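You operate a simulated robot arm through the tools that you are given. There is no shell and no other tool. Be economical: measure what you need, move in short steps, check, and stop when the job is done.

Carry out the task below with a simulated two-armed robot. There is one attempt and no reset: what you move stays moved.

Task
Strip the old hose set and lay both pieces in the drip tray.
Fine: holding each piece, open the red valve, then slacken the blue clamp.
Where things are to end (x, y in the base frame): hose tail with the blue wing within 5 cm of [60, -48]; valve with the red lever within 5 cm of [49, -49].

Only the result counts: the job must be done as asked and must still hold three seconds after the hand-in. Knocking over, shifting, dropping, spilling or breaking anything else fails it.

Robot
Two 7-joint arms with two-finger parallel grippers on one trunk, on a base that drives. Base frame: it is fixed to the floor where the robot stands at the start and does not move with it; the origin is under the middle of the robot, x ahead of it, y to its left, z up; the surface under the hand at the start is at about z = 80. Units: cm, degrees, N and s.
The left shoulder is at the start at [6.2, 19.8, 110.4], the right one opposite. With the tool pointing down near the work surface each hand reaches from about 28 to 70 cm from the robot's upright axis, wherever it stands, measured 20 degrees to its own side. Places, roughly: blue lever of the loose valve [90, -20, 140]; blue wing of the hose clamp [50, 40, 90]; green lever of the loose valve [90, 50, 140]; inside the grey drip tray with handles [50, -50, 80]; red lever of the loose valve [50, 0, 90]; red wing of the hose clamp [90, 0, 30]; valve with the blue lever (30x8x8 cm) [90, -20, 130]; valve with the red lever (30x8x8 cm) [50, 0, 80]; yellow lever of the loose valve [90, 0, 140]; yellow wing of the hose clamp [90, 70, 30]. Payload 1.57 kg a hand.
Tool frame (each hand has its own): the origin (TCP) lies between the finger pads and is the grasp point; the fingertips stand 3 cm ahead of it; z points along the fingers, y is the line along which they close. The gripper opens to 11 cm. The fingers are 2.4 cm wide and 1.2 cm thick; the gripper's body (4.8 by 11.2 cm) begins 7.8 cm behind the TCP.
Orientation is that of the tool frame in the base frame, as a unit quaternion [w, x, y, z]. With the fingers straight down and closing along the base's y, the tool's x points along the base's -x, its y along +y and its z along -z.

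Tools
- The arms move only by the tool play_rows. It takes "left_motion", "right_motion" or both (then of equal length, played together; a hand with none holds still); each is a list that holds one entry, the list of rows, each a list of 7 numbers: the gripper command, from -1 (fully open) to 1 (shut), values between in proportion, then the shift along the base's x, y, z in cm, then the turn, a rotation vector about the base's x, y, z in degrees. In form: [[[gripper, tx, ty, tz, ax, ay, az], ...]]. A call has 1 to 8 rows; each row shifts and turns the commanded pose from where the row before left it. Rows are played at 5 a second. More than 5 cm and 8.6 degrees between two rows, or a gripper value outside its range, and nothing of the call is played. Where a pose cannot be reached the arm comes as near as it can. A force on the tool above 90 N (or 10 N above the force at the start of the call, whichever is more), or a blocked arm, ends the call early, and 0.2 s more pass. Each finger travels about 7.2 cm/s and halts on what it meets, pressing with about 29 N; the grip force reading is that of the motor and also rises with nothing between the fingers. The clock runs only during rows and for 0.2 s after the last one: add rows that do not move to give the fingers time. The reply holds the time, the measured pose of the TCP, the force on the tool along the base axes, the opening and the grip force, in the units named above and with some noise, with the torque about the TCP (base axes, N m) and any sound that the robot's microphone picked up, and new pictures: "show" is both (left out), scene, wrist or none (wrist: the cameras of the hands that moved).
- Cameras (640 x 400 px; columns grow to the right, rows downward): "scene" is now at [10.42, 0.19, 167.77]; the picture's right is [-0.01, -1.00, 0.00], its down [-0.83, 0.00, -0.55] and it looks along [0.55, -0.00, -0.83] (base axes); focal length 288 px, centre (320, 200). "left" rides on the left gripper at [7, -1.6, -14.1] in its tool frame; the picture's right is [0.23, 0.97, 0.00], its down [-0.85, 0.20, -0.48] and it looks along [-0.47, 0.11, 0.88] (tool axes); focal length 222 px, centre (320, 200). "right" rides on the right gripper at [7, 1.6, -14.1] in its tool frame; the picture's right is [-0.23, 0.97, 0.00], its down [-0.86, -0.20, -0.48] and it looks along [-0.47, -0.11, 0.88] (tool axes); focal length 222 px, centre (320, 200). There is no depth. A picture from a camera that has moved, and an enlarged one, comes with that camera's place and axes in the base frame and with its lens.
- slide_trunk(by): slides the trunk up (or, below 0, down) by that many cm; the arms and the scene camera ride with it, the base frame stays. It gives what a move gives, with no picture.
- roll_base(legs): drives the robot by 1 to 6 legs, each [ahead, left, turn to the left] in cm, cm and degrees, along the robot's own axes; the way and the turn of a leg run together, so that a leg with both is an arc; at most 150 cm and 180 degrees a leg. The arms and the cameras ride along, it lands a little off, and it stops where it bumps. It gives what a move gives, and a new picture of the scene camera.
- turn_head(pan, tilt): turns the head with the scene camera to pan (to the left, within 86 degrees either way) and tilt (down, from -29 to 69), counted from straight ahead of the robot. It gives what a move gives, and a new picture of the scene camera.
- close_up(camera, box): a new picture of the part [left, top, right, bottom] of that camera's present view, enlarged. No time passes.
- job_done(): hands the job in; it is judged then, once.

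Work in short steps. Places have to be worked out from the pictures, the camera data and where the tool is seen: move nearer, look again, correct. Check each grasp and each placing, and mend what went wrong. You have 120 turns and 260 pictures in all, those below and enlarged ones among them. Open the grippers and draw the arms clear of the work before you hand the job in, unless the task says otherwise; then end with one line.

The tools are called after "Emit:" as name(argument=value, ...) on one line, values as JSON. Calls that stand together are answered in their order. play_rows: Moves the arms, as the interface text tells. Its arguments: {"type":"object","properties":{"left_motion":{"type":"array"},"right_motion":{"type":"array"},"show":{"type":"string","enum":["both","scene","wrist","none"]}},"required":[]} The other tools are called the same way: slide_trunk (by) slides the trunk up or down; roll_base (legs) drives the base; turn_head (pan, tilt) turns the head that bears the scene camera; close_up (camera, box) takes an enlarged picture of a part of a camera's view; job_done () hands the job in.

At the start:

```text
time_s: 0.0
left_position: [52.75, 33.01, 125.96]
left_tcp_rot: [-0.001, 0.0, 1.0, 0.0]
left_force: [0.0, 0.0, 0.0]
left_moment: [0.0, -0.03, -0.01]
left_gripper_width: 10.99
left_grip_force: 0.0
right_position: [35.85, -13.06, 116.24]
right_tcp_rot: [-0.001, 0.0, 1.0, 0.0]
right_force: [-0.3, 0.0, 0.1]
right_moment: [0.02, 0.0, 0.01]
right_gripper_width: 11.0
right_grip_force: 0.1
trunk travel left (down, up): [-70.0, 29.0]
robot x, y, heading: [0.04, 0.17, -0.1]
head pan, tilt: [-0.3, 56.5]
```

scene: 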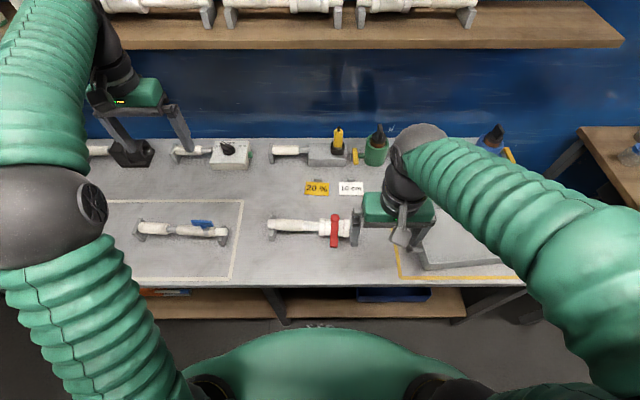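
right: 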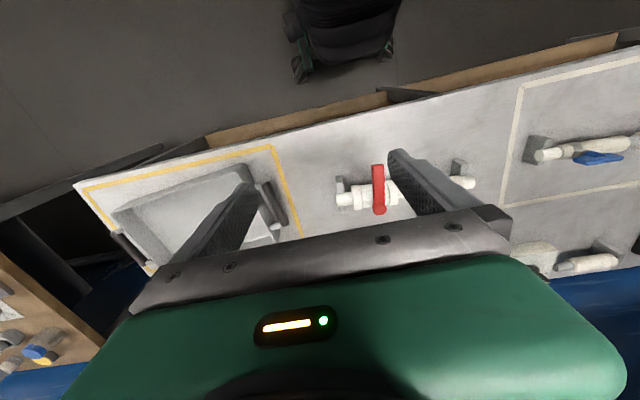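
left: 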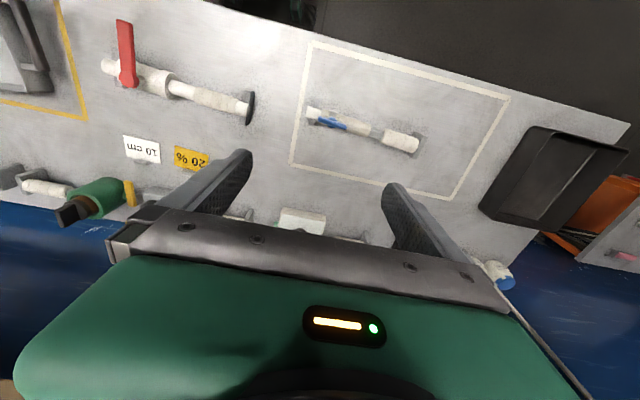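

The pictures show the red-lever valve at about [50,0], the blue-wing piece inside the taped area and some labels. I enlarge these to see the details.

Emit:
close_up(camera="scene", box=[230, 130, 430, 255])

Emit:
close_up(camera="left", box=[60, 0, 460, 250])

Emit:
close_up(camera="scene", box=[100, 190, 260, 290])

Emit:
close_up(camera="right", box=[60, 100, 460, 350])

```text
3.20 times, centred on (330, 192) of scene
camera zoom: at [10.42, 0.19, 167.77], right [-0.01, -1.0, 0.0], down [-0.83, 0.0, -0.55], along [0.55, 0.0, -0.83], focal length 923 px, centre (288, 224)
```

zoom: 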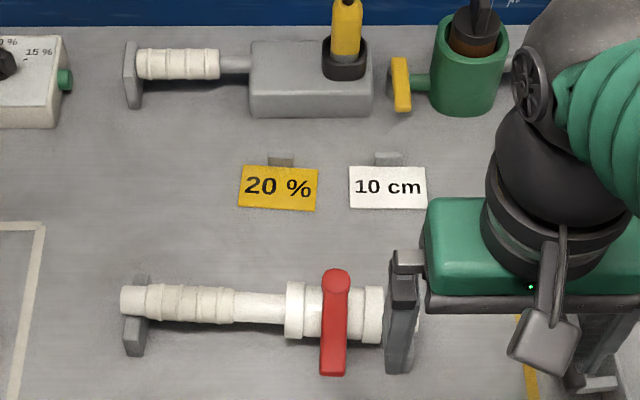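

```text
1.60 times, centred on (260, 125) of left
camera zoom: at [45.71, 31.41, 140.11], right [-0.23, 0.97, 0.0], down [0.86, 0.2, 0.48], along [0.47, 0.11, -0.88], focal length 355 px, centre (416, 320)
```

zoom: 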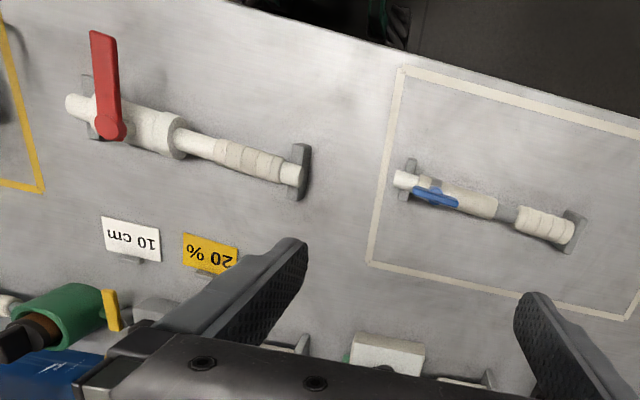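

```text
4.00 times, centred on (180, 240) of scene
camera zoom: at [10.42, 0.19, 167.77], right [-0.01, -1.0, 0.0], down [-0.83, 0.0, -0.55], along [0.55, 0.0, -0.83], focal length 1153 px, centre (880, 40)
```

zoom: 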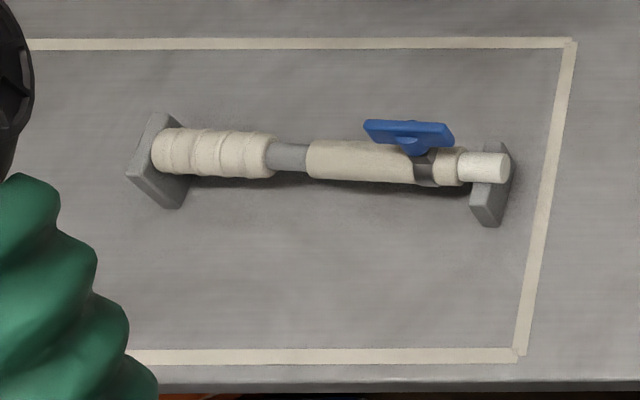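

```text
1.60 times, centred on (260, 225) of right
camera zoom: at [28.91, -11.32, 130.17], right [0.23, 0.97, 0.0], down [0.86, -0.2, 0.48], along [0.47, -0.11, -0.88], focal length 355 px, centre (416, 160)
```

zoom: 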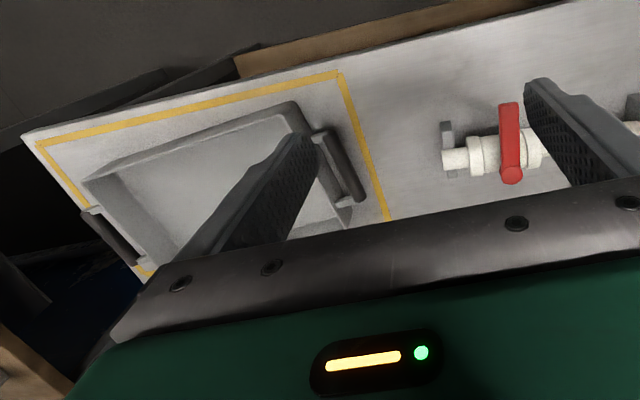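

The lever's pivot is near [54,-4.4,91] and its tip near [45.3,-4]. The pipe lies along y at x≈54. The left hand will hold the hose side at y≈10 with its fingers closing along x, so I turn it -90° about z while it moves over.

Emit:
play_rows(left_motion=[[[-1, 0, -2.5, -1, 0, 0, -8.5], [-1, 0, -2.5, -1, 0, 0, -8.5], [-1, 0, -2.5, -1, 0, 0, -8.5], [-1, 0, -2.5, -1, 0, 0, -8.5], [-1, 0, -2.5, -1, 0, 0, -8.5], [-1, 0, -2.5, -1, 0, 0, -8.5], [-1, 0, -2.5, -1, 0, 0, -8.5], [-1, 0, -2.5, -1, 0, 0, -8.5]]], show="none")

Emit:
play_rows(left_motion=[[[-1, 0.4, -1, -2, 0, 0, -8], [-1, 0.4, -1, -2, 0, 0, -8], [-1, 0.4, 0, -2, 0, 0, -6], [-1, 0, 0, -2, 0, 0, 0], [-1, 0, 0, -2, 0, 0, 0]]])

```text
time_s: 1.8
left_position: [52.6, 12.7, 118.18]
left_tcp_rot: [0.0, 0.56, 0.829, -0.001]
left_force: [0.0, -0.2, 0.5]
left_moment: [0.03, 0.01, -0.01]
left_gripper_width: 11.02
left_grip_force: 0.0
right_position: [35.68, -13.06, 116.03]
right_tcp_rot: [0.0, 0.0, 1.0, 0.0]
right_force: [-0.4, -0.2, 0.5]
right_moment: [-0.01, -0.02, 0.02]
right_gripper_width: 10.99
right_grip_force: 0.1
trunk travel left (down, up): [-70.0, 29.0]
robot x, y, heading: [0.05, -0.19, -0.1]
head pan, tilt: [-0.3, 56.5]
```

```text
time_s: 3.0
left_position: [53.75, 11.12, 108.0]
left_tcp_rot: [0.0, 0.707, 0.707, -0.001]
left_force: [-0.6, -0.4, -0.9]
left_moment: [-0.01, 0.03, 0.0]
left_gripper_width: 11.0
left_grip_force: 0.1
right_position: [35.82, -13.08, 116.18]
right_tcp_rot: [0.0, 0.0, 1.0, 0.0]
right_force: [-1.0, 0.2, -0.4]
right_moment: [0.02, -0.02, 0.0]
right_gripper_width: 10.97
right_grip_force: 0.0
trunk travel left (down, up): [-70.0, 29.0]
robot x, y, heading: [0.09, 0.09, 0.0]
head pan, tilt: [-0.3, 56.5]
camera scene: at [10.5, 0.08, 167.77], right [-0.01, -1.0, 0.0], down [-0.83, 0.0, -0.55], along [0.55, 0.0, -0.83], focal length 288 px, centre (320, 200)
camera left: at [52.13, 18.09, 122.06], right [0.97, 0.23, 0.0], down [0.2, -0.85, 0.48], along [0.11, -0.47, -0.88], focal length 222 px, centre (320, 200)
```

scene: 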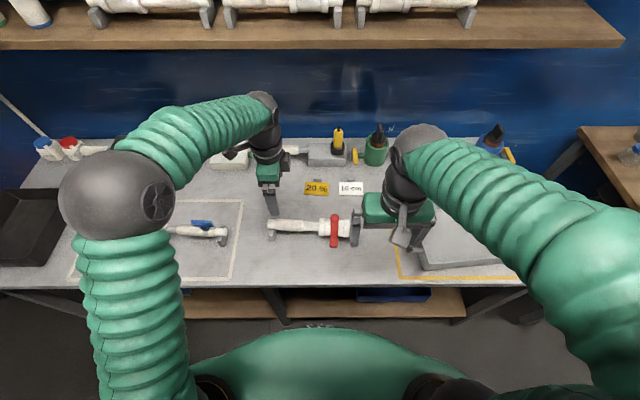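
left: 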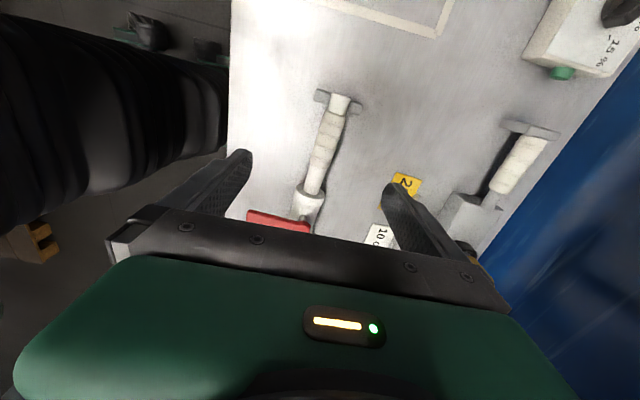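

The hose axis passes about x≈55.1 at y≈9.5, with a yaw of about -3°. I turn the left hand to match and go down beside it, stopping short to check.

Emit:
play_rows(left_motion=[[[-1, 1.3, -1, -3, 0, 0, -3], [-1, 0, -0.5, -4, 0, 0, 0], [-1, 0, 0, -4, 0, 0, 0], [-1, 0, 0, -3, 0, 0, 0], [-1, 0, 0, 0, 0, 0, 0]]])

```text
time_s: 4.2
left_position: [55.0, 9.71, 94.02]
left_tcp_rot: [0.0, 0.726, 0.688, 0.0]
left_force: [0.3, 0.3, -0.5]
left_moment: [0.02, 0.03, 0.03]
left_gripper_width: 11.0
left_grip_force: 0.0
right_position: [35.77, -13.08, 116.1]
right_tcp_rot: [-0.001, -0.001, 1.0, 0.001]
right_force: [0.4, -0.5, 0.4]
right_moment: [0.02, 0.02, 0.01]
right_gripper_width: 11.0
right_grip_force: 0.1
trunk travel left (down, up): [-70.0, 29.0]
robot x, y, heading: [-0.3, 0.4, -0.1]
head pan, tilt: [-0.3, 56.5]
camera scene: at [10.47, 0.07, 167.77], right [-0.01, -1.0, 0.0], down [-0.83, 0.0, -0.55], along [0.55, 0.0, -0.83], focal length 288 px, centre (320, 200)
camera left: at [53.74, 16.77, 108.08], right [0.98, 0.18, 0.0], down [0.15, -0.86, 0.48], along [0.08, -0.47, -0.88], focal length 222 px, centre (320, 200)
```

scene: 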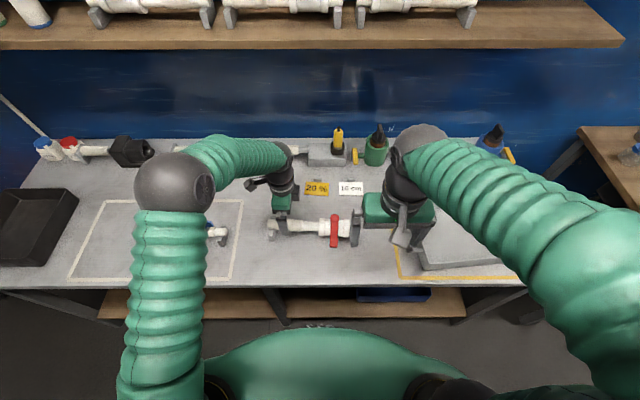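
left: 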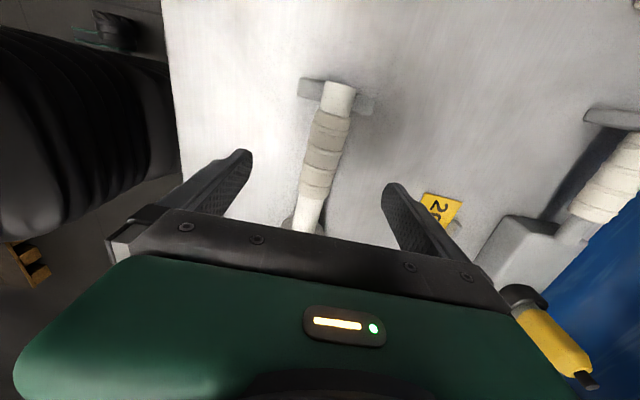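

The hose is well between the fingers, at x≈55.4 for y≈9.9. I lower the hand to z≈85 and close it gently.

Emit:
play_rows(left_motion=[[[-1, 0.4, 0, -3, 0, 0, 0], [-1, 0, 0, -3, 0, 0, 0], [-1, 0, 0, -3, 0, 0, 0], [-1, 0, 0, 0, 0, 0, 0]]], show="wrist")

Emit:
play_rows(left_motion=[[[0, 0, 0, 0, 0, 0, 0], [0.6, 0, 0, 0, 0, 0, 0], [1, 0, 0, 0, 0, 0, 0], [1, 0, 0, 0, 0, 0, 0], [1, 0, 0, 0, 0, 0, 0]]])

```text
time_s: 5.2
left_position: [55.45, 9.58, 85.16]
left_tcp_rot: [0.001, 0.726, 0.688, 0.0]
left_force: [0.3, 0.9, 0.0]
left_moment: [0.0, -0.01, 0.0]
left_gripper_width: 11.0
left_grip_force: 0.0
right_position: [35.72, -13.07, 116.11]
right_tcp_rot: [-0.001, -0.001, 1.0, 0.001]
right_force: [-0.2, 0.3, 0.0]
right_moment: [-0.04, 0.02, -0.01]
right_gripper_width: 10.99
right_grip_force: 0.0
trunk travel left (down, up): [-70.0, 29.0]
robot x, y, heading: [-0.12, -0.0, -0.1]
head pan, tilt: [-0.3, 56.5]
camera left: at [54.1, 16.7, 99.27], right [0.98, 0.18, 0.0], down [0.15, -0.86, 0.48], along [0.08, -0.47, -0.88], focal length 222 px, centre (320, 200)
```

left: 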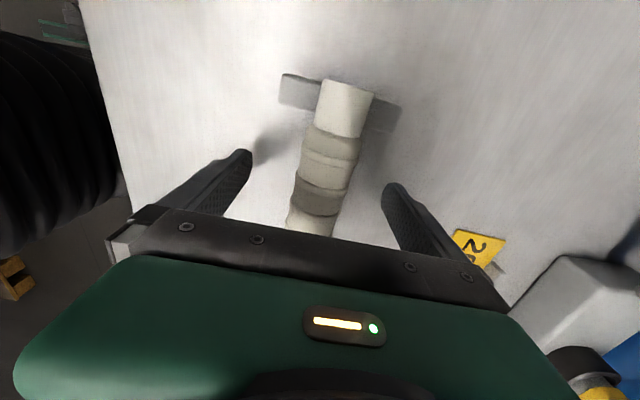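

```text
time_s: 6.4
left_position: [55.43, 9.59, 85.21]
left_tcp_rot: [0.0, 0.725, 0.688, -0.001]
left_force: [0.3, -0.8, -0.2]
left_moment: [0.43, -0.1, -0.06]
left_gripper_width: 3.34
left_grip_force: 29.3
right_position: [35.59, -13.05, 116.16]
right_tcp_rot: [0.0, -0.001, 1.0, -0.001]
right_force: [-0.3, 0.0, -0.1]
right_moment: [0.01, 0.01, -0.02]
right_gripper_width: 11.02
right_grip_force: 0.2
trunk travel left (down, up): [-70.0, 29.0]
robot x, y, heading: [0.15, -0.1, 0.0]
head pan, tilt: [-0.3, 56.5]
camera scene: at [10.46, 0.07, 167.77], right [-0.01, -1.0, 0.0], down [-0.83, 0.0, -0.55], along [0.55, 0.0, -0.83], focal length 288 px, centre (320, 200)
camera left: at [54.09, 16.71, 99.28], right [0.98, 0.18, 0.0], down [0.15, -0.86, 0.48], along [0.08, -0.47, -0.88], focal length 222 px, centre (320, 200)
```

scene: 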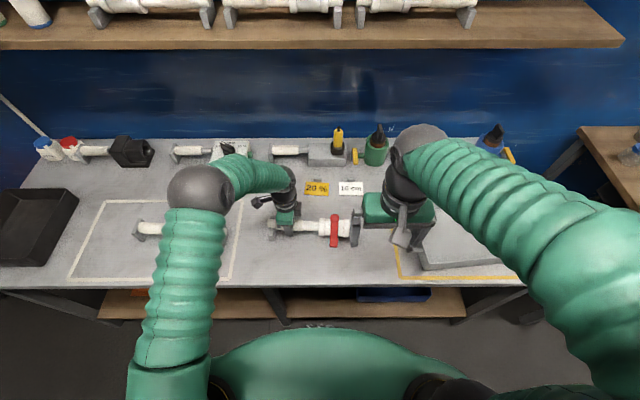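
left: 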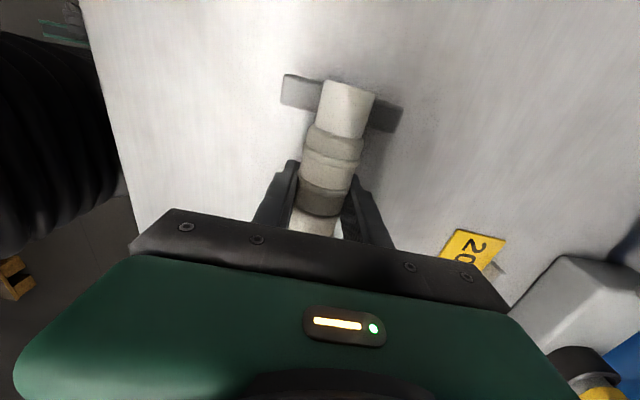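

The hose is held at 3.3 cm. I bring the right hand over the lever's outer part for a close look.

Emit:
play_rows(right_motion=[[[-1, 2.5, 2, -2, 0, 0, -3], [-1, 2.5, 2, -2, 0, 0, 0], [-1, 2.5, 2, -2, 0, 0, 0], [-1, 2.5, 2, -2, 0, 0, 0], [-1, 1.5, 1, -3, 0, 0, 0], [-1, 0, 0, 0, 0, 0, 0]]])

```text
time_s: 7.8
left_position: [55.48, 9.69, 85.23]
left_tcp_rot: [0.0, 0.725, 0.688, -0.001]
left_force: [0.5, -0.3, -0.2]
left_moment: [-0.19, 0.13, 0.03]
left_gripper_width: 3.3
left_grip_force: 29.4
right_position: [47.07, -4.1, 104.87]
right_tcp_rot: [-0.001, 0.026, 1.0, -0.001]
right_force: [-0.2, 0.3, -0.2]
right_moment: [-0.03, 0.01, -0.01]
right_gripper_width: 11.03
right_grip_force: 0.1
trunk travel left (down, up): [-70.0, 29.0]
robot x, y, heading: [-0.27, 0.42, 0.1]
head pan, tilt: [-0.3, 56.5]
camera scene: at [10.54, 0.11, 167.76], right [-0.01, -1.0, 0.0], down [-0.83, 0.0, -0.55], along [0.55, 0.0, -0.83], focal length 288 px, centre (320, 200)
camera right: at [40.29, -2.02, 118.97], right [0.28, 0.96, 0.0], down [0.84, -0.24, 0.48], along [0.46, -0.13, -0.88], focal length 222 px, centre (320, 200)
```

scene: 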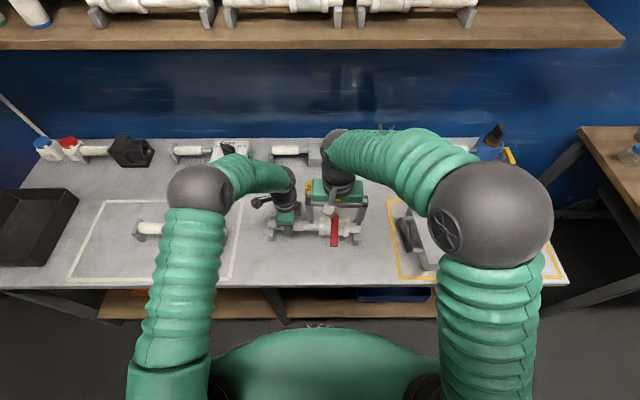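
right: 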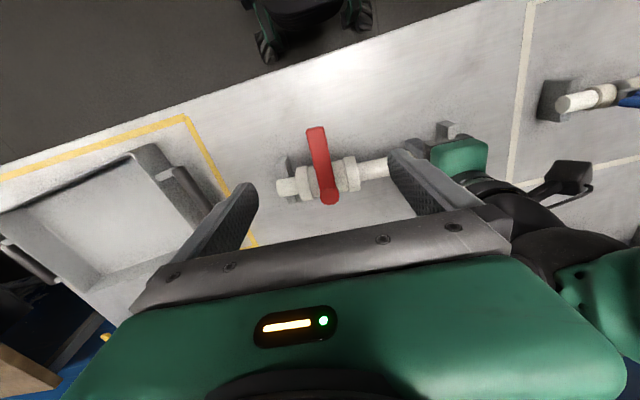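

The lever's tip is at [45.4,-4.1] and its pivot at [54.9,-5.0], at z≈91. I lower the right hand onto the outer part of the lever and close.

Emit:
play_rows(right_motion=[[[-1, 0.4, -0.3, -4, 0, 0, -2], [-1, 0, 0, -4, 0, 0, 0], [-1, 0, 0, -3.4, 0, 0, 0], [-1, 0, 0, -3, 0, 0, 0], [-1, 0, 0, 0, 0, 0, 0]]])

```text
time_s: 9.0
left_position: [55.42, 9.62, 85.18]
left_tcp_rot: [0.001, 0.726, 0.688, -0.001]
left_force: [0.7, 0.1, 1.3]
left_moment: [0.11, 0.14, -0.14]
left_gripper_width: 3.33
left_grip_force: 29.1
right_position: [47.59, -4.26, 90.91]
right_tcp_rot: [0.0, 0.044, 0.999, 0.0]
right_force: [0.2, 0.2, -0.5]
right_moment: [0.02, 0.02, 0.01]
right_gripper_width: 11.02
right_grip_force: 0.0
trunk travel left (down, up): [-70.0, 29.0]
robot x, y, heading: [-0.3, 0.14, -0.1]
head pan, tilt: [-0.3, 56.5]
camera scene: at [10.58, 0.14, 167.76], right [-0.01, -1.0, 0.0], down [-0.83, 0.0, -0.55], along [0.55, 0.0, -0.83], focal length 288 px, centre (320, 200)
camera right: at [40.76, -2.11, 104.87], right [0.31, 0.95, 0.0], down [0.83, -0.27, 0.48], along [0.46, -0.15, -0.88], focal length 222 px, centre (320, 200)
```

scene: 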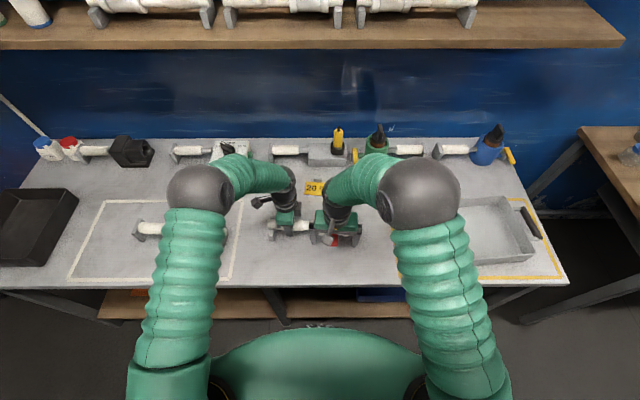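
right: 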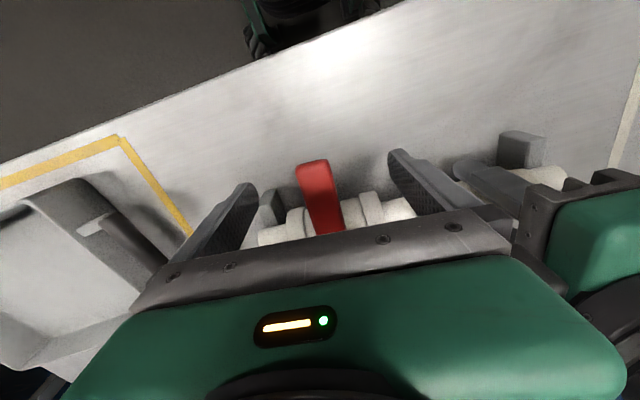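

The lever sits between the right fingers, so I close on it.

Emit:
play_rows(right_motion=[[[0, 0, 0, 0, 0, 0, 0], [0.4, 0, 0, 0, 0, 0, 0], [0.7, 0, 0, 0, 0, 0, 0], [0.9, 0, 0, 0, 0, 0, 0], [0.9, 0, 0, 0, 0, 0, 0]]], show="wrist")

```text
time_s: 10.2
left_position: [55.4, 9.67, 85.0]
left_tcp_rot: [0.0, 0.725, 0.689, -0.002]
left_force: [0.4, 0.7, 0.4]
left_moment: [0.03, 0.0, -0.29]
left_gripper_width: 3.31
left_grip_force: 28.8
right_position: [47.38, -4.3, 90.85]
right_tcp_rot: [-0.001, 0.043, 0.999, -0.001]
right_force: [0.3, 0.3, 0.5]
right_moment: [0.03, -0.05, 0.58]
right_gripper_width: 2.35
right_grip_force: 28.7
trunk travel left (down, up): [-70.0, 29.0]
robot x, y, heading: [0.1, 0.02, -0.2]
head pan, tilt: [-0.3, 56.5]
camera right: at [40.76, -2.1, 104.9], right [0.31, 0.95, 0.0], down [0.83, -0.27, 0.48], along [0.46, -0.15, -0.88], focal length 222 px, centre (320, 200)
```

right: 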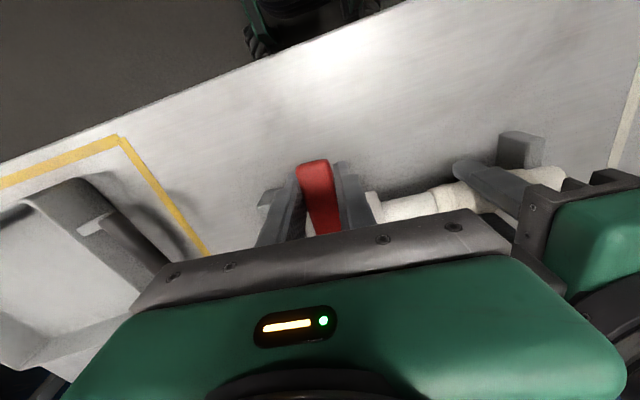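

The grip on the lever is 2.35 cm. As a test I turn it 24° counterclockwise about the pivot, so the tip moves toward -y, and watch the forces.

Emit:
play_rows(right_motion=[[[0.9, -0.02, -1.02, 0, 0, 0, 8], [0.9, 0.11, -1.01, 0, 0, 0, 8], [0.9, 0.26, -0.99, 0, 0, 0, 8], [0.9, 0, 0, 0, 0, 0, 0]]])

```text
time_s: 11.2
left_position: [55.34, 9.69, 85.16]
left_tcp_rot: [0.001, 0.726, 0.688, -0.001]
left_force: [1.2, -8.6, -1.3]
left_moment: [0.42, -0.06, 0.17]
left_gripper_width: 3.32
left_grip_force: 28.8
right_position: [47.89, -7.37, 90.83]
right_tcp_rot: [0.0, -0.167, 0.986, -0.001]
right_force: [-4.3, 10.4, 17.9]
right_moment: [0.05, -0.07, 0.8]
right_gripper_width: 2.33
right_grip_force: 29.3
trunk travel left (down, up): [-70.0, 29.0]
robot x, y, heading: [0.15, 0.02, -0.3]
head pan, tilt: [-0.3, 56.5]
camera scene: at [10.29, 0.27, 167.79], right [-0.01, -1.0, 0.0], down [-0.83, 0.0, -0.55], along [0.55, 0.0, -0.83], focal length 288 px, centre (320, 200)
camera right: at [40.8, -8.0, 104.88], right [-0.11, 0.99, 0.0], down [0.87, 0.09, 0.48], along [0.48, 0.05, -0.88], focal length 222 px, centre (320, 200)
```

scene: 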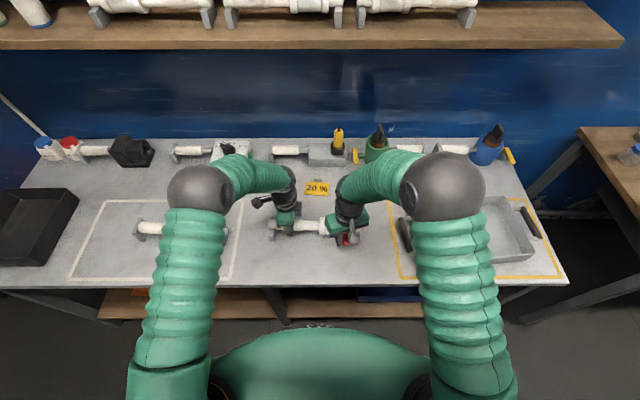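
right: 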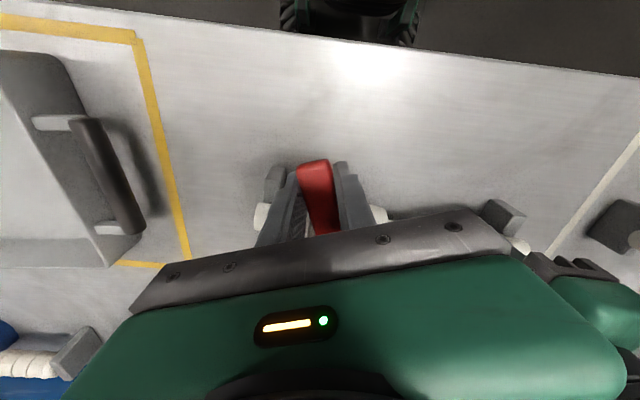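

The lever follows, but there is an upward force of 18 N. I ease the grip, raise the hand 1.5 cm and grip again.

Emit:
play_rows(right_motion=[[[0.3, 0, 0, 0, 0, 0, 0], [0.3, 0, 0, 0.7, 0, 0, 0], [0.3, 0, 0, 0.7, 0, 0, 0], [0.9, 0, 0, 0, 0, 0, 0], [0.9, 0, 0, 0, 0, 0, 0], [0.9, 0, 0, 0, 0, 0, 0]]], show="none")

Emit:
close_up(camera="right", box=[220, 120, 420, 245])

```text
time_s: 12.6
left_position: [55.48, 9.56, 85.23]
left_tcp_rot: [0.0, 0.725, 0.689, 0.0]
left_force: [2.9, -3.2, 1.9]
left_moment: [0.71, 0.2, 0.41]
left_gripper_width: 3.32
left_grip_force: 29.3
right_position: [47.9, -7.29, 92.15]
right_tcp_rot: [0.0, -0.166, 0.986, 0.0]
right_force: [-2.7, 4.4, -0.5]
right_moment: [-0.03, 0.23, 0.32]
right_gripper_width: 2.36
right_grip_force: 29.5
trunk travel left (down, up): [-70.0, 29.0]
robot x, y, heading: [0.08, -0.26, -0.0]
head pan, tilt: [-0.3, 56.5]
```

```text
3.20 times, centred on (320, 182) of right
camera zoom: at [40.9, -8.01, 106.24], right [-0.1, 0.99, 0.0], down [0.87, 0.09, 0.48], along [0.48, 0.05, -0.88], focal length 711 px, centre (320, 256)
```

zoom: 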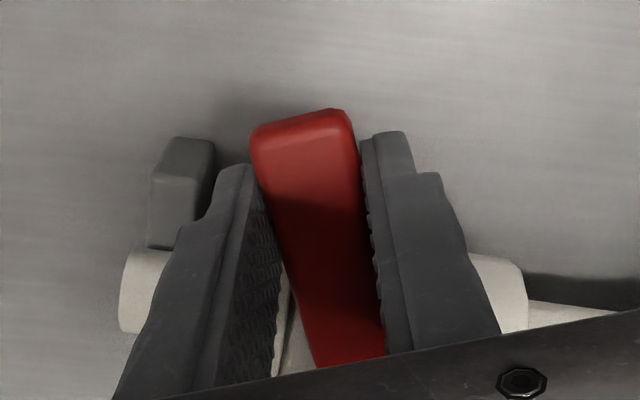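

The forces are low again. I go on with the arc for another 34°.

Emit:
play_rows(right_motion=[[[0.9, 0.42, -0.99, 0, 0, 0, 8.5], [0.9, 0.56, -0.93, 0, 0, 0, 8.5], [0.9, 0.69, -0.83, 0, 0, 0, 8.5], [0.9, 0.81, -0.72, 0, 0, 0, 8.5], [0.9, 0, 0, 0, 0, 0, 0]]], show="wrist")

```text
time_s: 13.8
left_position: [55.35, 9.48, 85.17]
left_tcp_rot: [0.002, 0.725, 0.688, -0.001]
left_force: [0.8, -14.9, 0.8]
left_moment: [0.02, -0.14, 0.49]
left_gripper_width: 3.3
left_grip_force: 28.9
right_position: [50.43, -10.79, 92.16]
right_tcp_rot: [0.002, -0.448, 0.894, 0.0]
right_force: [3.2, 14.6, 6.7]
right_moment: [0.23, -0.05, 0.43]
right_gripper_width: 2.33
right_grip_force: 29.1
trunk travel left (down, up): [-70.0, 29.0]
robot x, y, heading: [0.27, -0.16, -0.1]
head pan, tilt: [-0.3, 56.5]
camera right: at [44.97, -15.36, 106.18], right [-0.64, 0.77, 0.0], down [0.67, 0.56, 0.48], along [0.37, 0.31, -0.88], focal length 222 px, centre (320, 200)
```

right: 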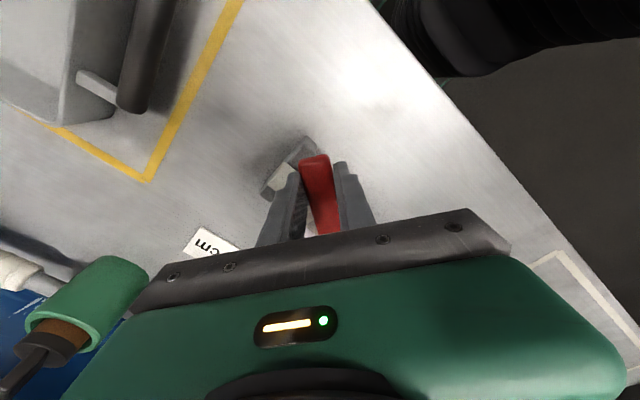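

The lever follows with a slight outward pull, so I trim the radius and finish the last 34°.

Emit:
play_rows(right_motion=[[[0.9, 0.9, -0.4, 0, 0, 0, 8.5], [0.9, 0.96, -0.42, 0, 0, 0, 8.5], [0.9, 1.02, -0.27, 0, 0, 0, 8.5], [0.9, 1.05, -0.12, 0, 0, 0, 8.5], [0.9, 0, 0, 0, 0, 0, 0]]])

```text
time_s: 15.0
left_position: [55.35, 9.59, 85.26]
left_tcp_rot: [-0.001, 0.726, 0.687, -0.001]
left_force: [-4.1, -11.8, 3.2]
left_moment: [-0.59, -0.16, -0.03]
left_gripper_width: 3.28
left_grip_force: 28.9
right_position: [54.18, -12.07, 92.12]
right_tcp_rot: [0.001, -0.689, 0.724, 0.0]
right_force: [8.3, 7.5, 9.8]
right_moment: [-0.26, -0.08, -0.6]
right_gripper_width: 2.32
right_grip_force: 28.7
trunk travel left (down, up): [-70.0, 29.0]
robot x, y, heading: [-0.11, 0.1, -0.3]
head pan, tilt: [-0.3, 56.5]
camera scene: at [10.45, 0.0, 167.78], right [-0.01, -1.0, 0.0], down [-0.83, 0.0, -0.55], along [0.55, 0.0, -0.83], focal length 288 px, centre (320, 200)
camera right: at [52.25, -19.01, 106.18], right [-0.96, 0.28, 0.0], down [0.24, 0.84, 0.48], along [0.13, 0.46, -0.88], focal length 222 px, centre (320, 200)
```

scene: 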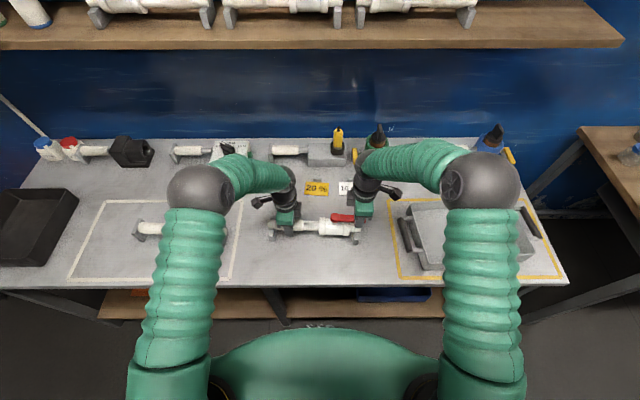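
right: 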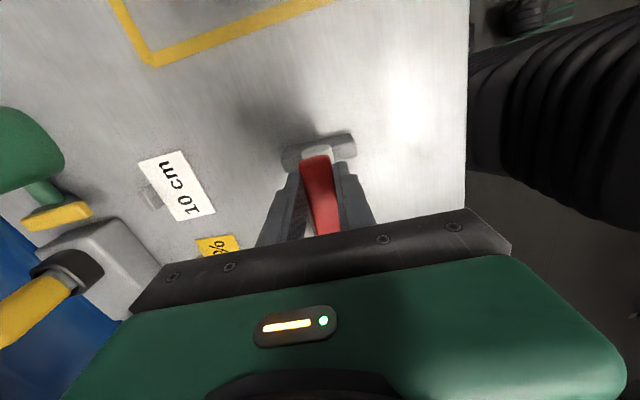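

The hand has turned about 92° and resistance is rising, which fits a stop. I release the lever and lift the hand to check that it lies along the pipe.

Emit:
play_rows(right_motion=[[[0.2, 0, 0, 0, 0, 0, 0], [-0.2, 0, 0, 1, 0, 0, 0], [-0.2, 0, 0, 4, 0, 0, 0], [-0.2, 0, -2, 4, 0, 0, 0], [-0.2, 0, -4, 3, 0, 0, 0], [-0.2, 0, -4, 2, 0, 0, 0]]])

Emit:
close_up(camera="scene", box=[230, 170, 430, 295])

```text
time_s: 16.4
left_position: [55.28, 9.36, 85.15]
left_tcp_rot: [-0.001, 0.726, 0.688, -0.001]
left_force: [-0.2, 0.5, 0.2]
left_moment: [-0.41, -0.07, -0.07]
left_gripper_width: 3.32
left_grip_force: 29.0
right_position: [54.2, -21.96, 106.18]
right_tcp_rot: [0.001, -0.688, 0.725, 0.003]
right_force: [-1.4, 0.2, 0.3]
right_moment: [0.03, -0.01, 0.02]
right_gripper_width: 6.61
right_grip_force: 0.1
trunk travel left (down, up): [-70.0, 29.0]
robot x, y, heading: [-0.03, -0.11, -0.0]
head pan, tilt: [-0.3, 56.5]
camera scene: at [10.52, -0.22, 167.76], right [-0.01, -1.0, 0.0], down [-0.83, 0.01, -0.55], along [0.55, 0.0, -0.83], focal length 288 px, centre (320, 200)
camera right: at [52.31, -28.87, 120.17], right [-0.96, 0.28, 0.0], down [0.24, 0.84, 0.48], along [0.13, 0.46, -0.88], focal length 222 px, centre (320, 200)
```

scene: 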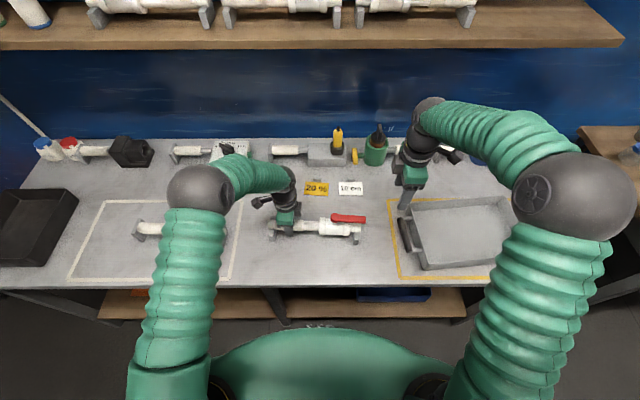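
right: 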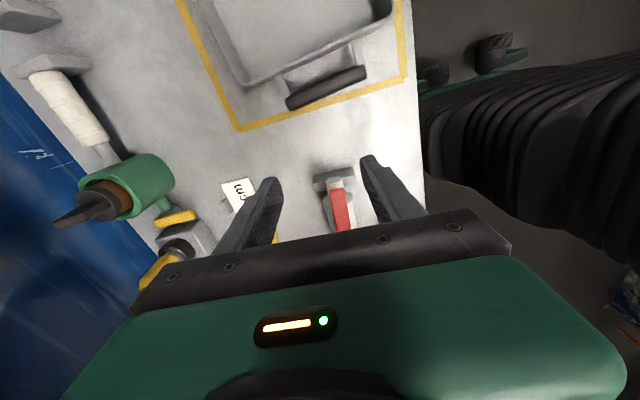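

```text
3.20 times, centred on (330, 232) of scene
camera zoom: at [10.52, -0.22, 167.76], right [-0.01, -1.0, 0.0], down [-0.83, 0.01, -0.55], along [0.55, 0.0, -0.83], focal length 923 px, centre (288, 96)
```

zoom: 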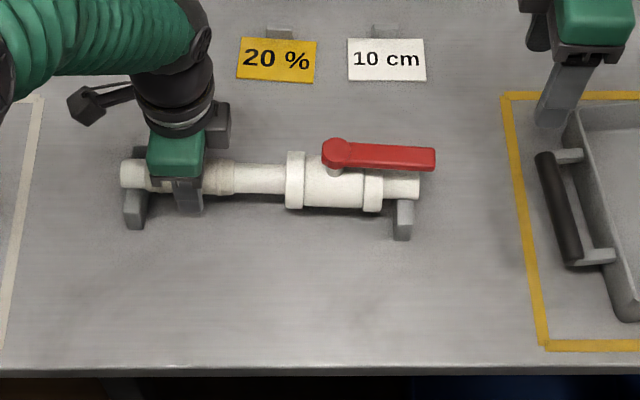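

The lever now lies along the pipe, so the valve is open. I release the left hand straight up and bring the right hand nearer. The right hand will carry the valve by its bare pipe at y≈2.5.

Emit:
play_rows(left_motion=[[[0, 0, 0, 0, 0, 0, 0], [-1, 0, 0, 0, 0, 0, 0], [-1, 0, 0, 0, 0, 0, 0], [-1, 0, 0, 4, 0, 0, 0], [-1, 0, 0, 5, 0, 0, 0], [-1, 0, 1, 5, 0, 0, 0], [-1, 0, 5, 5, 0, 0, 0], [-1, 0, 5, 0, 0, 0, 0]]], show="none")

Emit:
play_rows(left_motion=[[[-1, 0, 5, 0, 0, 0, 0], [-1, 0, 5, 0, 0, 0, 0], [-1, 0, 5, 0, 0, 0, 0], [-1, 0, 5, 0, 0, 0, 0], [-1, 0, 5, 0, 0, 0, 0], [-1, 0, 2, 0, 0, 0, 0], [-1, 0, 0, 0, 0, 0, 0]]], right_motion=[[[-1, 0, 4, 0, 0, 0, 0], [-1, 0, 4, 0, 0, 0, 0], [-1, 0, 4, 0, 0, 0, 0], [-1, 0.4, 4, 0, 0, 0, 0], [-1, 0.4, 4, 0, 0, 0, 0], [-1, 0, 4.5, 0, 0, 0, 0], [-1, 0, 0, -3, 0, 0, 0]]])

```text
refused: row 6 steps farther than a row can; nothing moved
```

```text
time_s: 18.0
left_position: [55.76, 36.39, 84.62]
left_tcp_rot: [0.0, 0.725, 0.688, -0.001]
left_force: [-0.1, 0.4, -0.7]
left_moment: [-0.03, 0.02, 0.01]
left_gripper_width: 11.0
left_grip_force: 0.1
right_position: [55.35, 2.32, 103.26]
right_tcp_rot: [-0.001, -0.688, 0.726, 0.001]
right_force: [0.5, -0.2, -0.7]
right_moment: [0.0, -0.01, -0.01]
right_gripper_width: 11.0
right_grip_force: 0.1
trunk travel left (down, up): [-70.0, 29.0]
robot x, y, heading: [0.13, 0.25, -0.2]
head pan, tilt: [-0.3, 56.5]
camera scene: at [10.71, 0.35, 167.76], right [-0.01, -1.0, 0.0], down [-0.84, 0.0, -0.55], along [0.55, 0.0, -0.84], focal length 288 px, centre (320, 200)
camera right: at [53.45, -4.47, 117.33], right [-0.96, 0.28, 0.0], down [0.24, 0.84, 0.48], along [0.13, 0.46, -0.88], focal length 222 px, centre (320, 200)
camera left: at [54.48, 43.46, 98.83], right [0.98, 0.18, 0.0], down [0.16, -0.86, 0.48], along [0.08, -0.47, -0.88], focal length 222 px, centre (320, 200)
```

scene: 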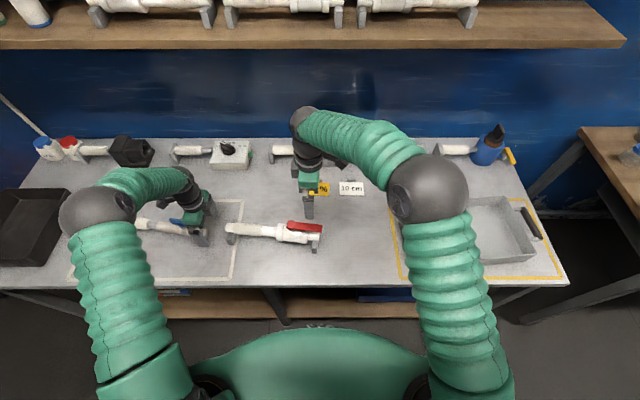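
right: 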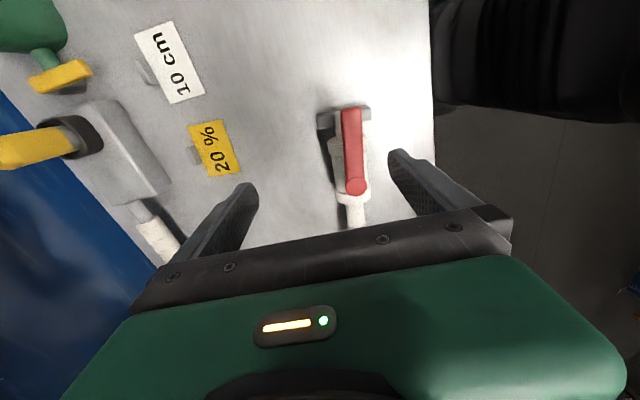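
left: 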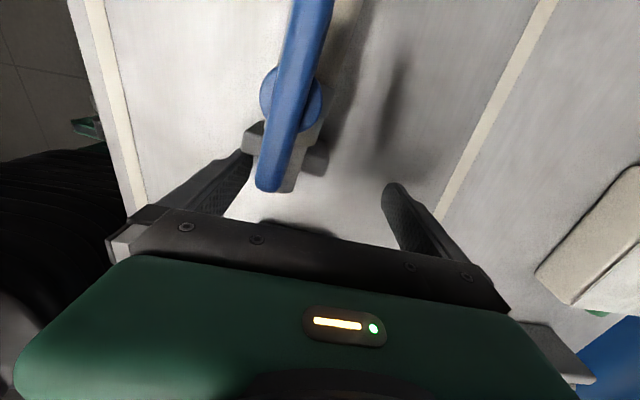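

My first call was refused, so the second one dragged the valve to the left as the fingers opened. I check the state closely before moving anything.

Emit:
close_up(camera="scene", box=[100, 170, 340, 320])

Emit:
close_up(camera="left", box=[160, 0, 480, 200])

Emit:
close_up(camera="right", box=[260, 80, 460, 205])

```text
2.67 times, centred on (220, 245) of scene
camera zoom: at [10.71, 0.35, 167.76], right [-0.01, -1.0, 0.0], down [-0.84, 0.0, -0.55], along [0.55, 0.0, -0.84], focal length 769 px, centre (587, 80)
```

zoom: 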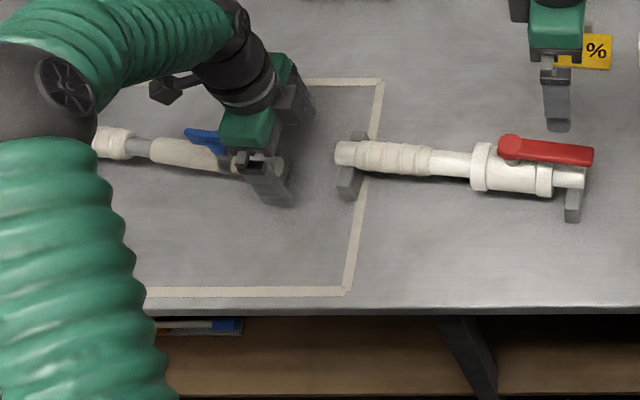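

```text
2.00 times, centred on (320, 100) of left
camera zoom: at [54.48, 43.46, 98.83], right [0.98, 0.18, 0.0], down [0.16, -0.86, 0.48], along [0.08, -0.47, -0.88], focal length 444 px, centre (320, 400)
```

zoom: 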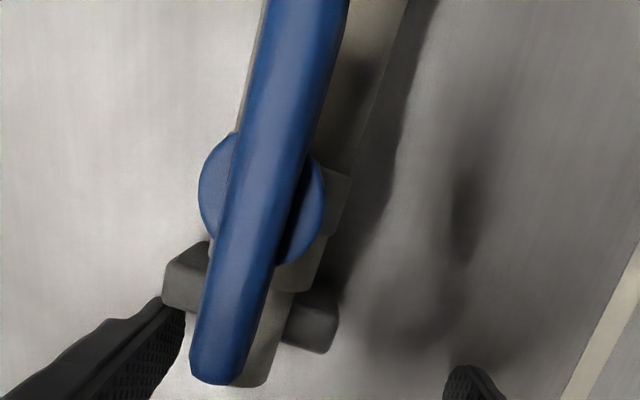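

```text
3.20 times, centred on (360, 142) of right
camera zoom: at [53.45, -4.47, 117.33], right [-0.96, 0.28, 0.0], down [0.24, 0.84, 0.48], along [0.13, 0.46, -0.88], focal length 711 px, centre (192, 384)
```

zoom: 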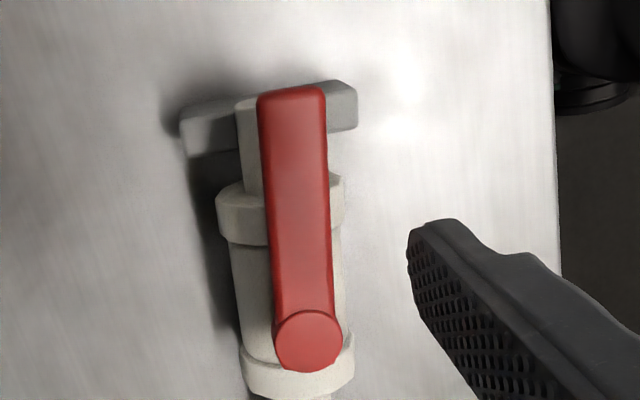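

The feet belong to the pieces. The valve slid about 11 cm to +y but stands upright with its lever open. The left finger also pushed the blue piece by its foot. I raise the left hand straight up and look.

Emit:
play_rows(left_motion=[[[-1, 0, -0.6, 0, 0, 0, 0], [-1, 0, 0, 4, 0, 0, 0], [-1, 0, 0, 4, 0, 0, 0], [-1, 0, 0, 4, 0, 0, 0], [-1, 0, 0, 4, 0, 0, 0], [-1, -1, 3, 4, 0, 0, 0], [-1, 0, 4, 2, 0, 0, 0], [-1, 0, 4, 0, 0, 0, 0]]])

```text
refused: row 6 steps farther than a row can; nothing moved
```

One row was too long, so I shorten it.

Emit:
play_rows(left_motion=[[[-1, 0, -0.6, 0, 0, 0, 0], [-1, 0, 0, 4, 0, 0, 0], [-1, 0, 0, 4, 0, 0, 0], [-1, 0, 0, 4, 0, 0, 0], [-1, 0, 0, 4, 0, 0, 0], [-1, -1, 3, 3, 0, 0, 0], [-1, 0, 4, 2, 0, 0, 0], [-1, 0, 4, 0, 0, 0, 0]]])

```text
time_s: 19.8
left_position: [54.66, 46.94, 105.9]
left_tcp_rot: [0.0, 0.726, 0.688, -0.003]
left_force: [0.2, 1.9, -0.3]
left_moment: [0.01, 0.0, 0.0]
left_gripper_width: 10.99
left_grip_force: 0.0
right_position: [55.28, 2.6, 103.26]
right_tcp_rot: [-0.001, -0.688, 0.726, -0.001]
right_force: [-0.3, 1.1, 0.0]
right_moment: [0.0, -0.02, 0.0]
right_gripper_width: 11.02
right_grip_force: 0.1
trunk travel left (down, up): [-70.0, 29.0]
robot x, y, heading: [-0.23, -0.04, -0.3]
head pan, tilt: [-0.3, 56.5]
camera scene: at [10.73, 0.69, 167.75], right [-0.01, -1.0, 0.0], down [-0.84, 0.0, -0.55], along [0.55, -0.01, -0.84], focal length 288 px, centre (320, 200)
camera left: at [53.41, 54.17, 120.03], right [0.98, 0.17, 0.0], down [0.16, -0.86, 0.48], along [0.08, -0.48, -0.88], focal length 222 px, centre (320, 200)
```

scene: 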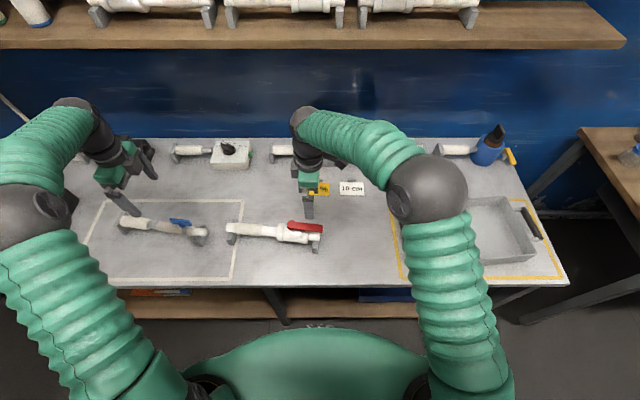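
left: 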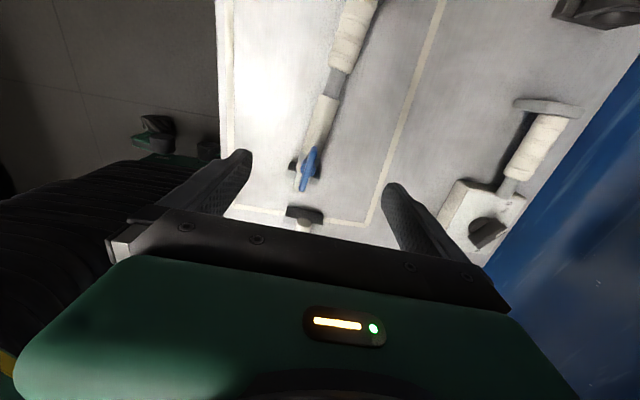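

The blue piece is upright at about y=44 with its yaw a bit larger. The valve's bare pipe is now at about [53.2,16] with a yaw of about -7.5°. I move the right hand over it.

Emit:
play_rows(right_motion=[[[-1, -0.7, 4, 0, 0, 0, -4.6], [-1, -0.7, 4, 0, 0, 0, 0], [-1, -0.7, 4, 0, 0, 0, 0], [-1, 0, 1.4, -3, 0, 0, 0], [-1, 0, 0, -3, 0, 0, 0], [-1, 0, 0, 0, 0, 0, 0]]])

```text
time_s: 21.2
left_position: [54.59, 46.81, 106.05]
left_tcp_rot: [0.0, 0.726, 0.688, -0.001]
left_force: [-0.5, 0.7, -0.6]
left_moment: [0.01, 0.01, 0.03]
left_gripper_width: 11.0
left_grip_force: 0.0
right_position: [53.09, 15.72, 97.0]
right_tcp_rot: [0.0, -0.658, 0.753, 0.001]
right_force: [-0.2, 0.5, 1.2]
right_moment: [0.01, -0.02, 0.03]
right_gripper_width: 10.99
right_grip_force: 0.0
trunk travel left (down, up): [-70.0, 29.0]
robot x, y, heading: [-0.16, 0.26, 0.2]
head pan, tilt: [-0.3, 56.5]
camera scene: at [10.52, 0.43, 167.78], right [-0.01, -1.0, 0.0], down [-0.83, 0.0, -0.55], along [0.55, 0.0, -0.83], focal length 288 px, centre (320, 200)
camera right: at [50.57, 9.06, 111.01], right [-0.94, 0.35, 0.0], down [0.31, 0.82, 0.48], along [0.17, 0.45, -0.88], focal length 222 px, centre (320, 200)
```

scene: 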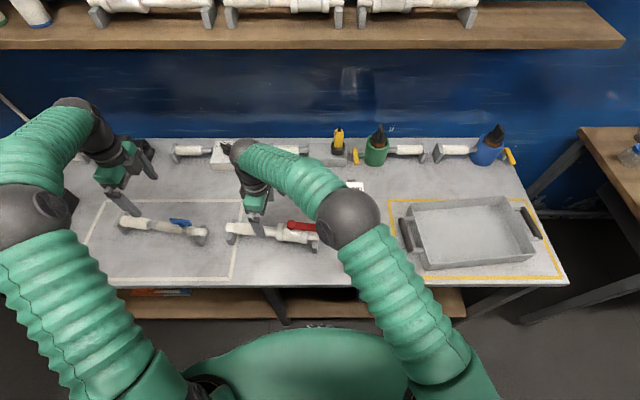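
right: 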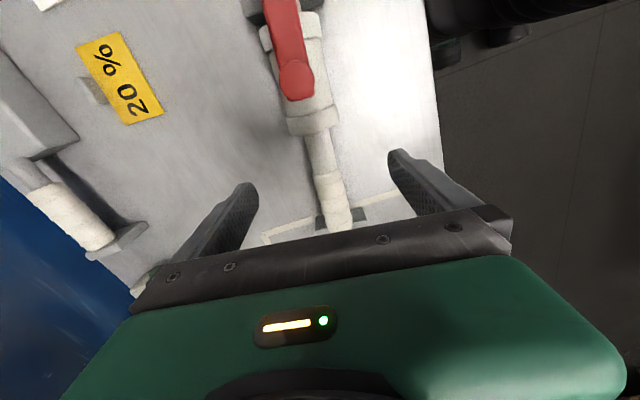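

The neck is centred between the fingers. I lower the right hand to z≈85 and close.

Emit:
play_rows(right_motion=[[[-1, 0, 0, -4, 0, 0, 1], [-1, 0, 0, -4, 0, 0, 1], [-1, 0, 0, -4, 0, 0, 0], [-0.2, 0, 0, 0, 0, 0, 0], [0.5, 0, 0, 0, 0, 0, 0], [1, 0, 0, 0, 0, 0, 0], [1, 0, 0, 0, 0, 0, 0], [1, 0, 0, 0, 0, 0, 0]]], show="wrist")

```text
time_s: 23.0
left_position: [54.47, 46.82, 106.15]
left_tcp_rot: [0.0, 0.725, 0.688, -0.001]
left_force: [-0.2, 0.3, -0.5]
left_moment: [-0.03, 0.03, 0.0]
left_gripper_width: 10.98
left_grip_force: 0.1
right_position: [54.36, 15.06, 85.95]
right_tcp_rot: [0.009, -0.662, 0.75, -0.002]
right_force: [3.7, 1.4, 22.5]
right_moment: [-0.41, 0.18, -0.69]
right_gripper_width: 2.8
right_grip_force: 29.4
trunk travel left (down, up): [-70.0, 29.0]
robot x, y, heading: [-0.03, -0.03, 0.1]
head pan, tilt: [-0.3, 56.5]
camera right: at [51.79, 8.19, 99.88], right [-0.94, 0.35, -0.01], down [0.3, 0.82, 0.49], along [0.18, 0.46, -0.87], focal length 222 px, centre (320, 200)
```

right: 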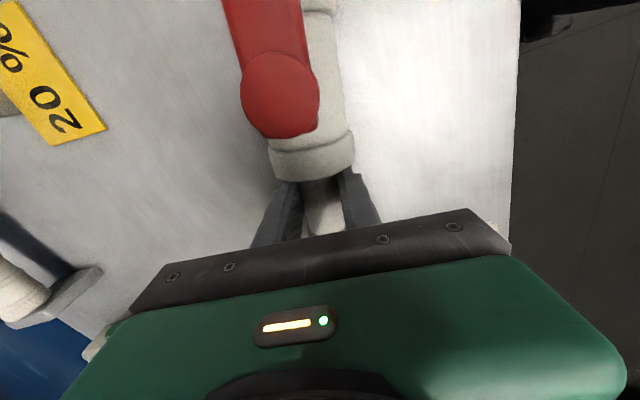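

The grip closed at 2.8 cm, but the tool reads +22 N in z and sits off the commanded spot. I look at the scene to find what it touches.

Emit:
close_up(camera="scene", box=[80, 120, 480, 370])

Emit:
close_up(camera="left", box=[0, 0, 640, 400])

```text
1.60 times, centred on (280, 245) of scene
camera zoom: at [10.21, 0.44, 167.77], right [-0.01, -1.0, 0.0], down [-0.83, 0.0, -0.55], along [0.55, 0.0, -0.83], focal length 461 px, centre (384, 128)
```

zoom: 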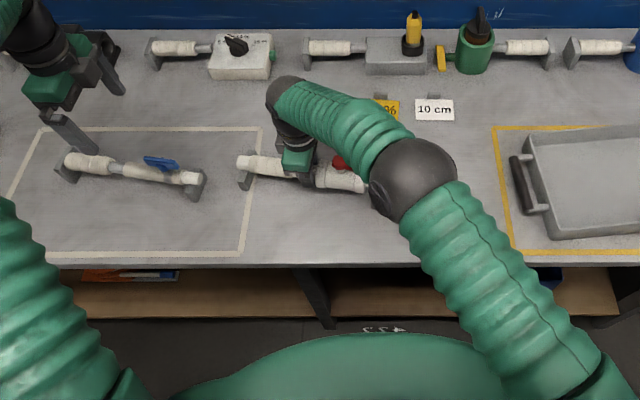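

```text
1.00 times, centred on (320, 200) of left (not enlarged: the box is as wide or as high as the picture)
camera zoom: at [53.12, 53.93, 120.26], right [0.98, 0.18, 0.0], down [0.15, -0.86, 0.48], along [0.08, -0.47, -0.88], focal length 222 px, centre (320, 200)
```

zoom: 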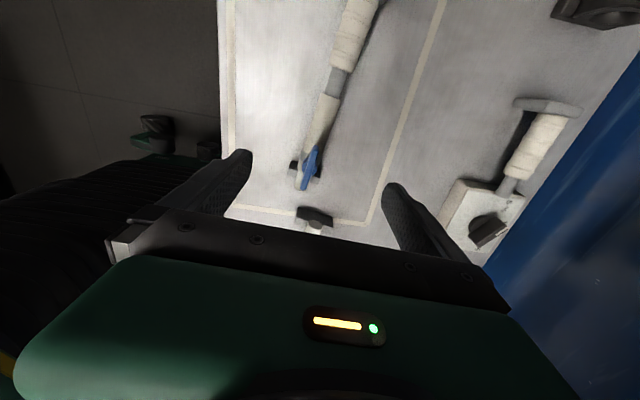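

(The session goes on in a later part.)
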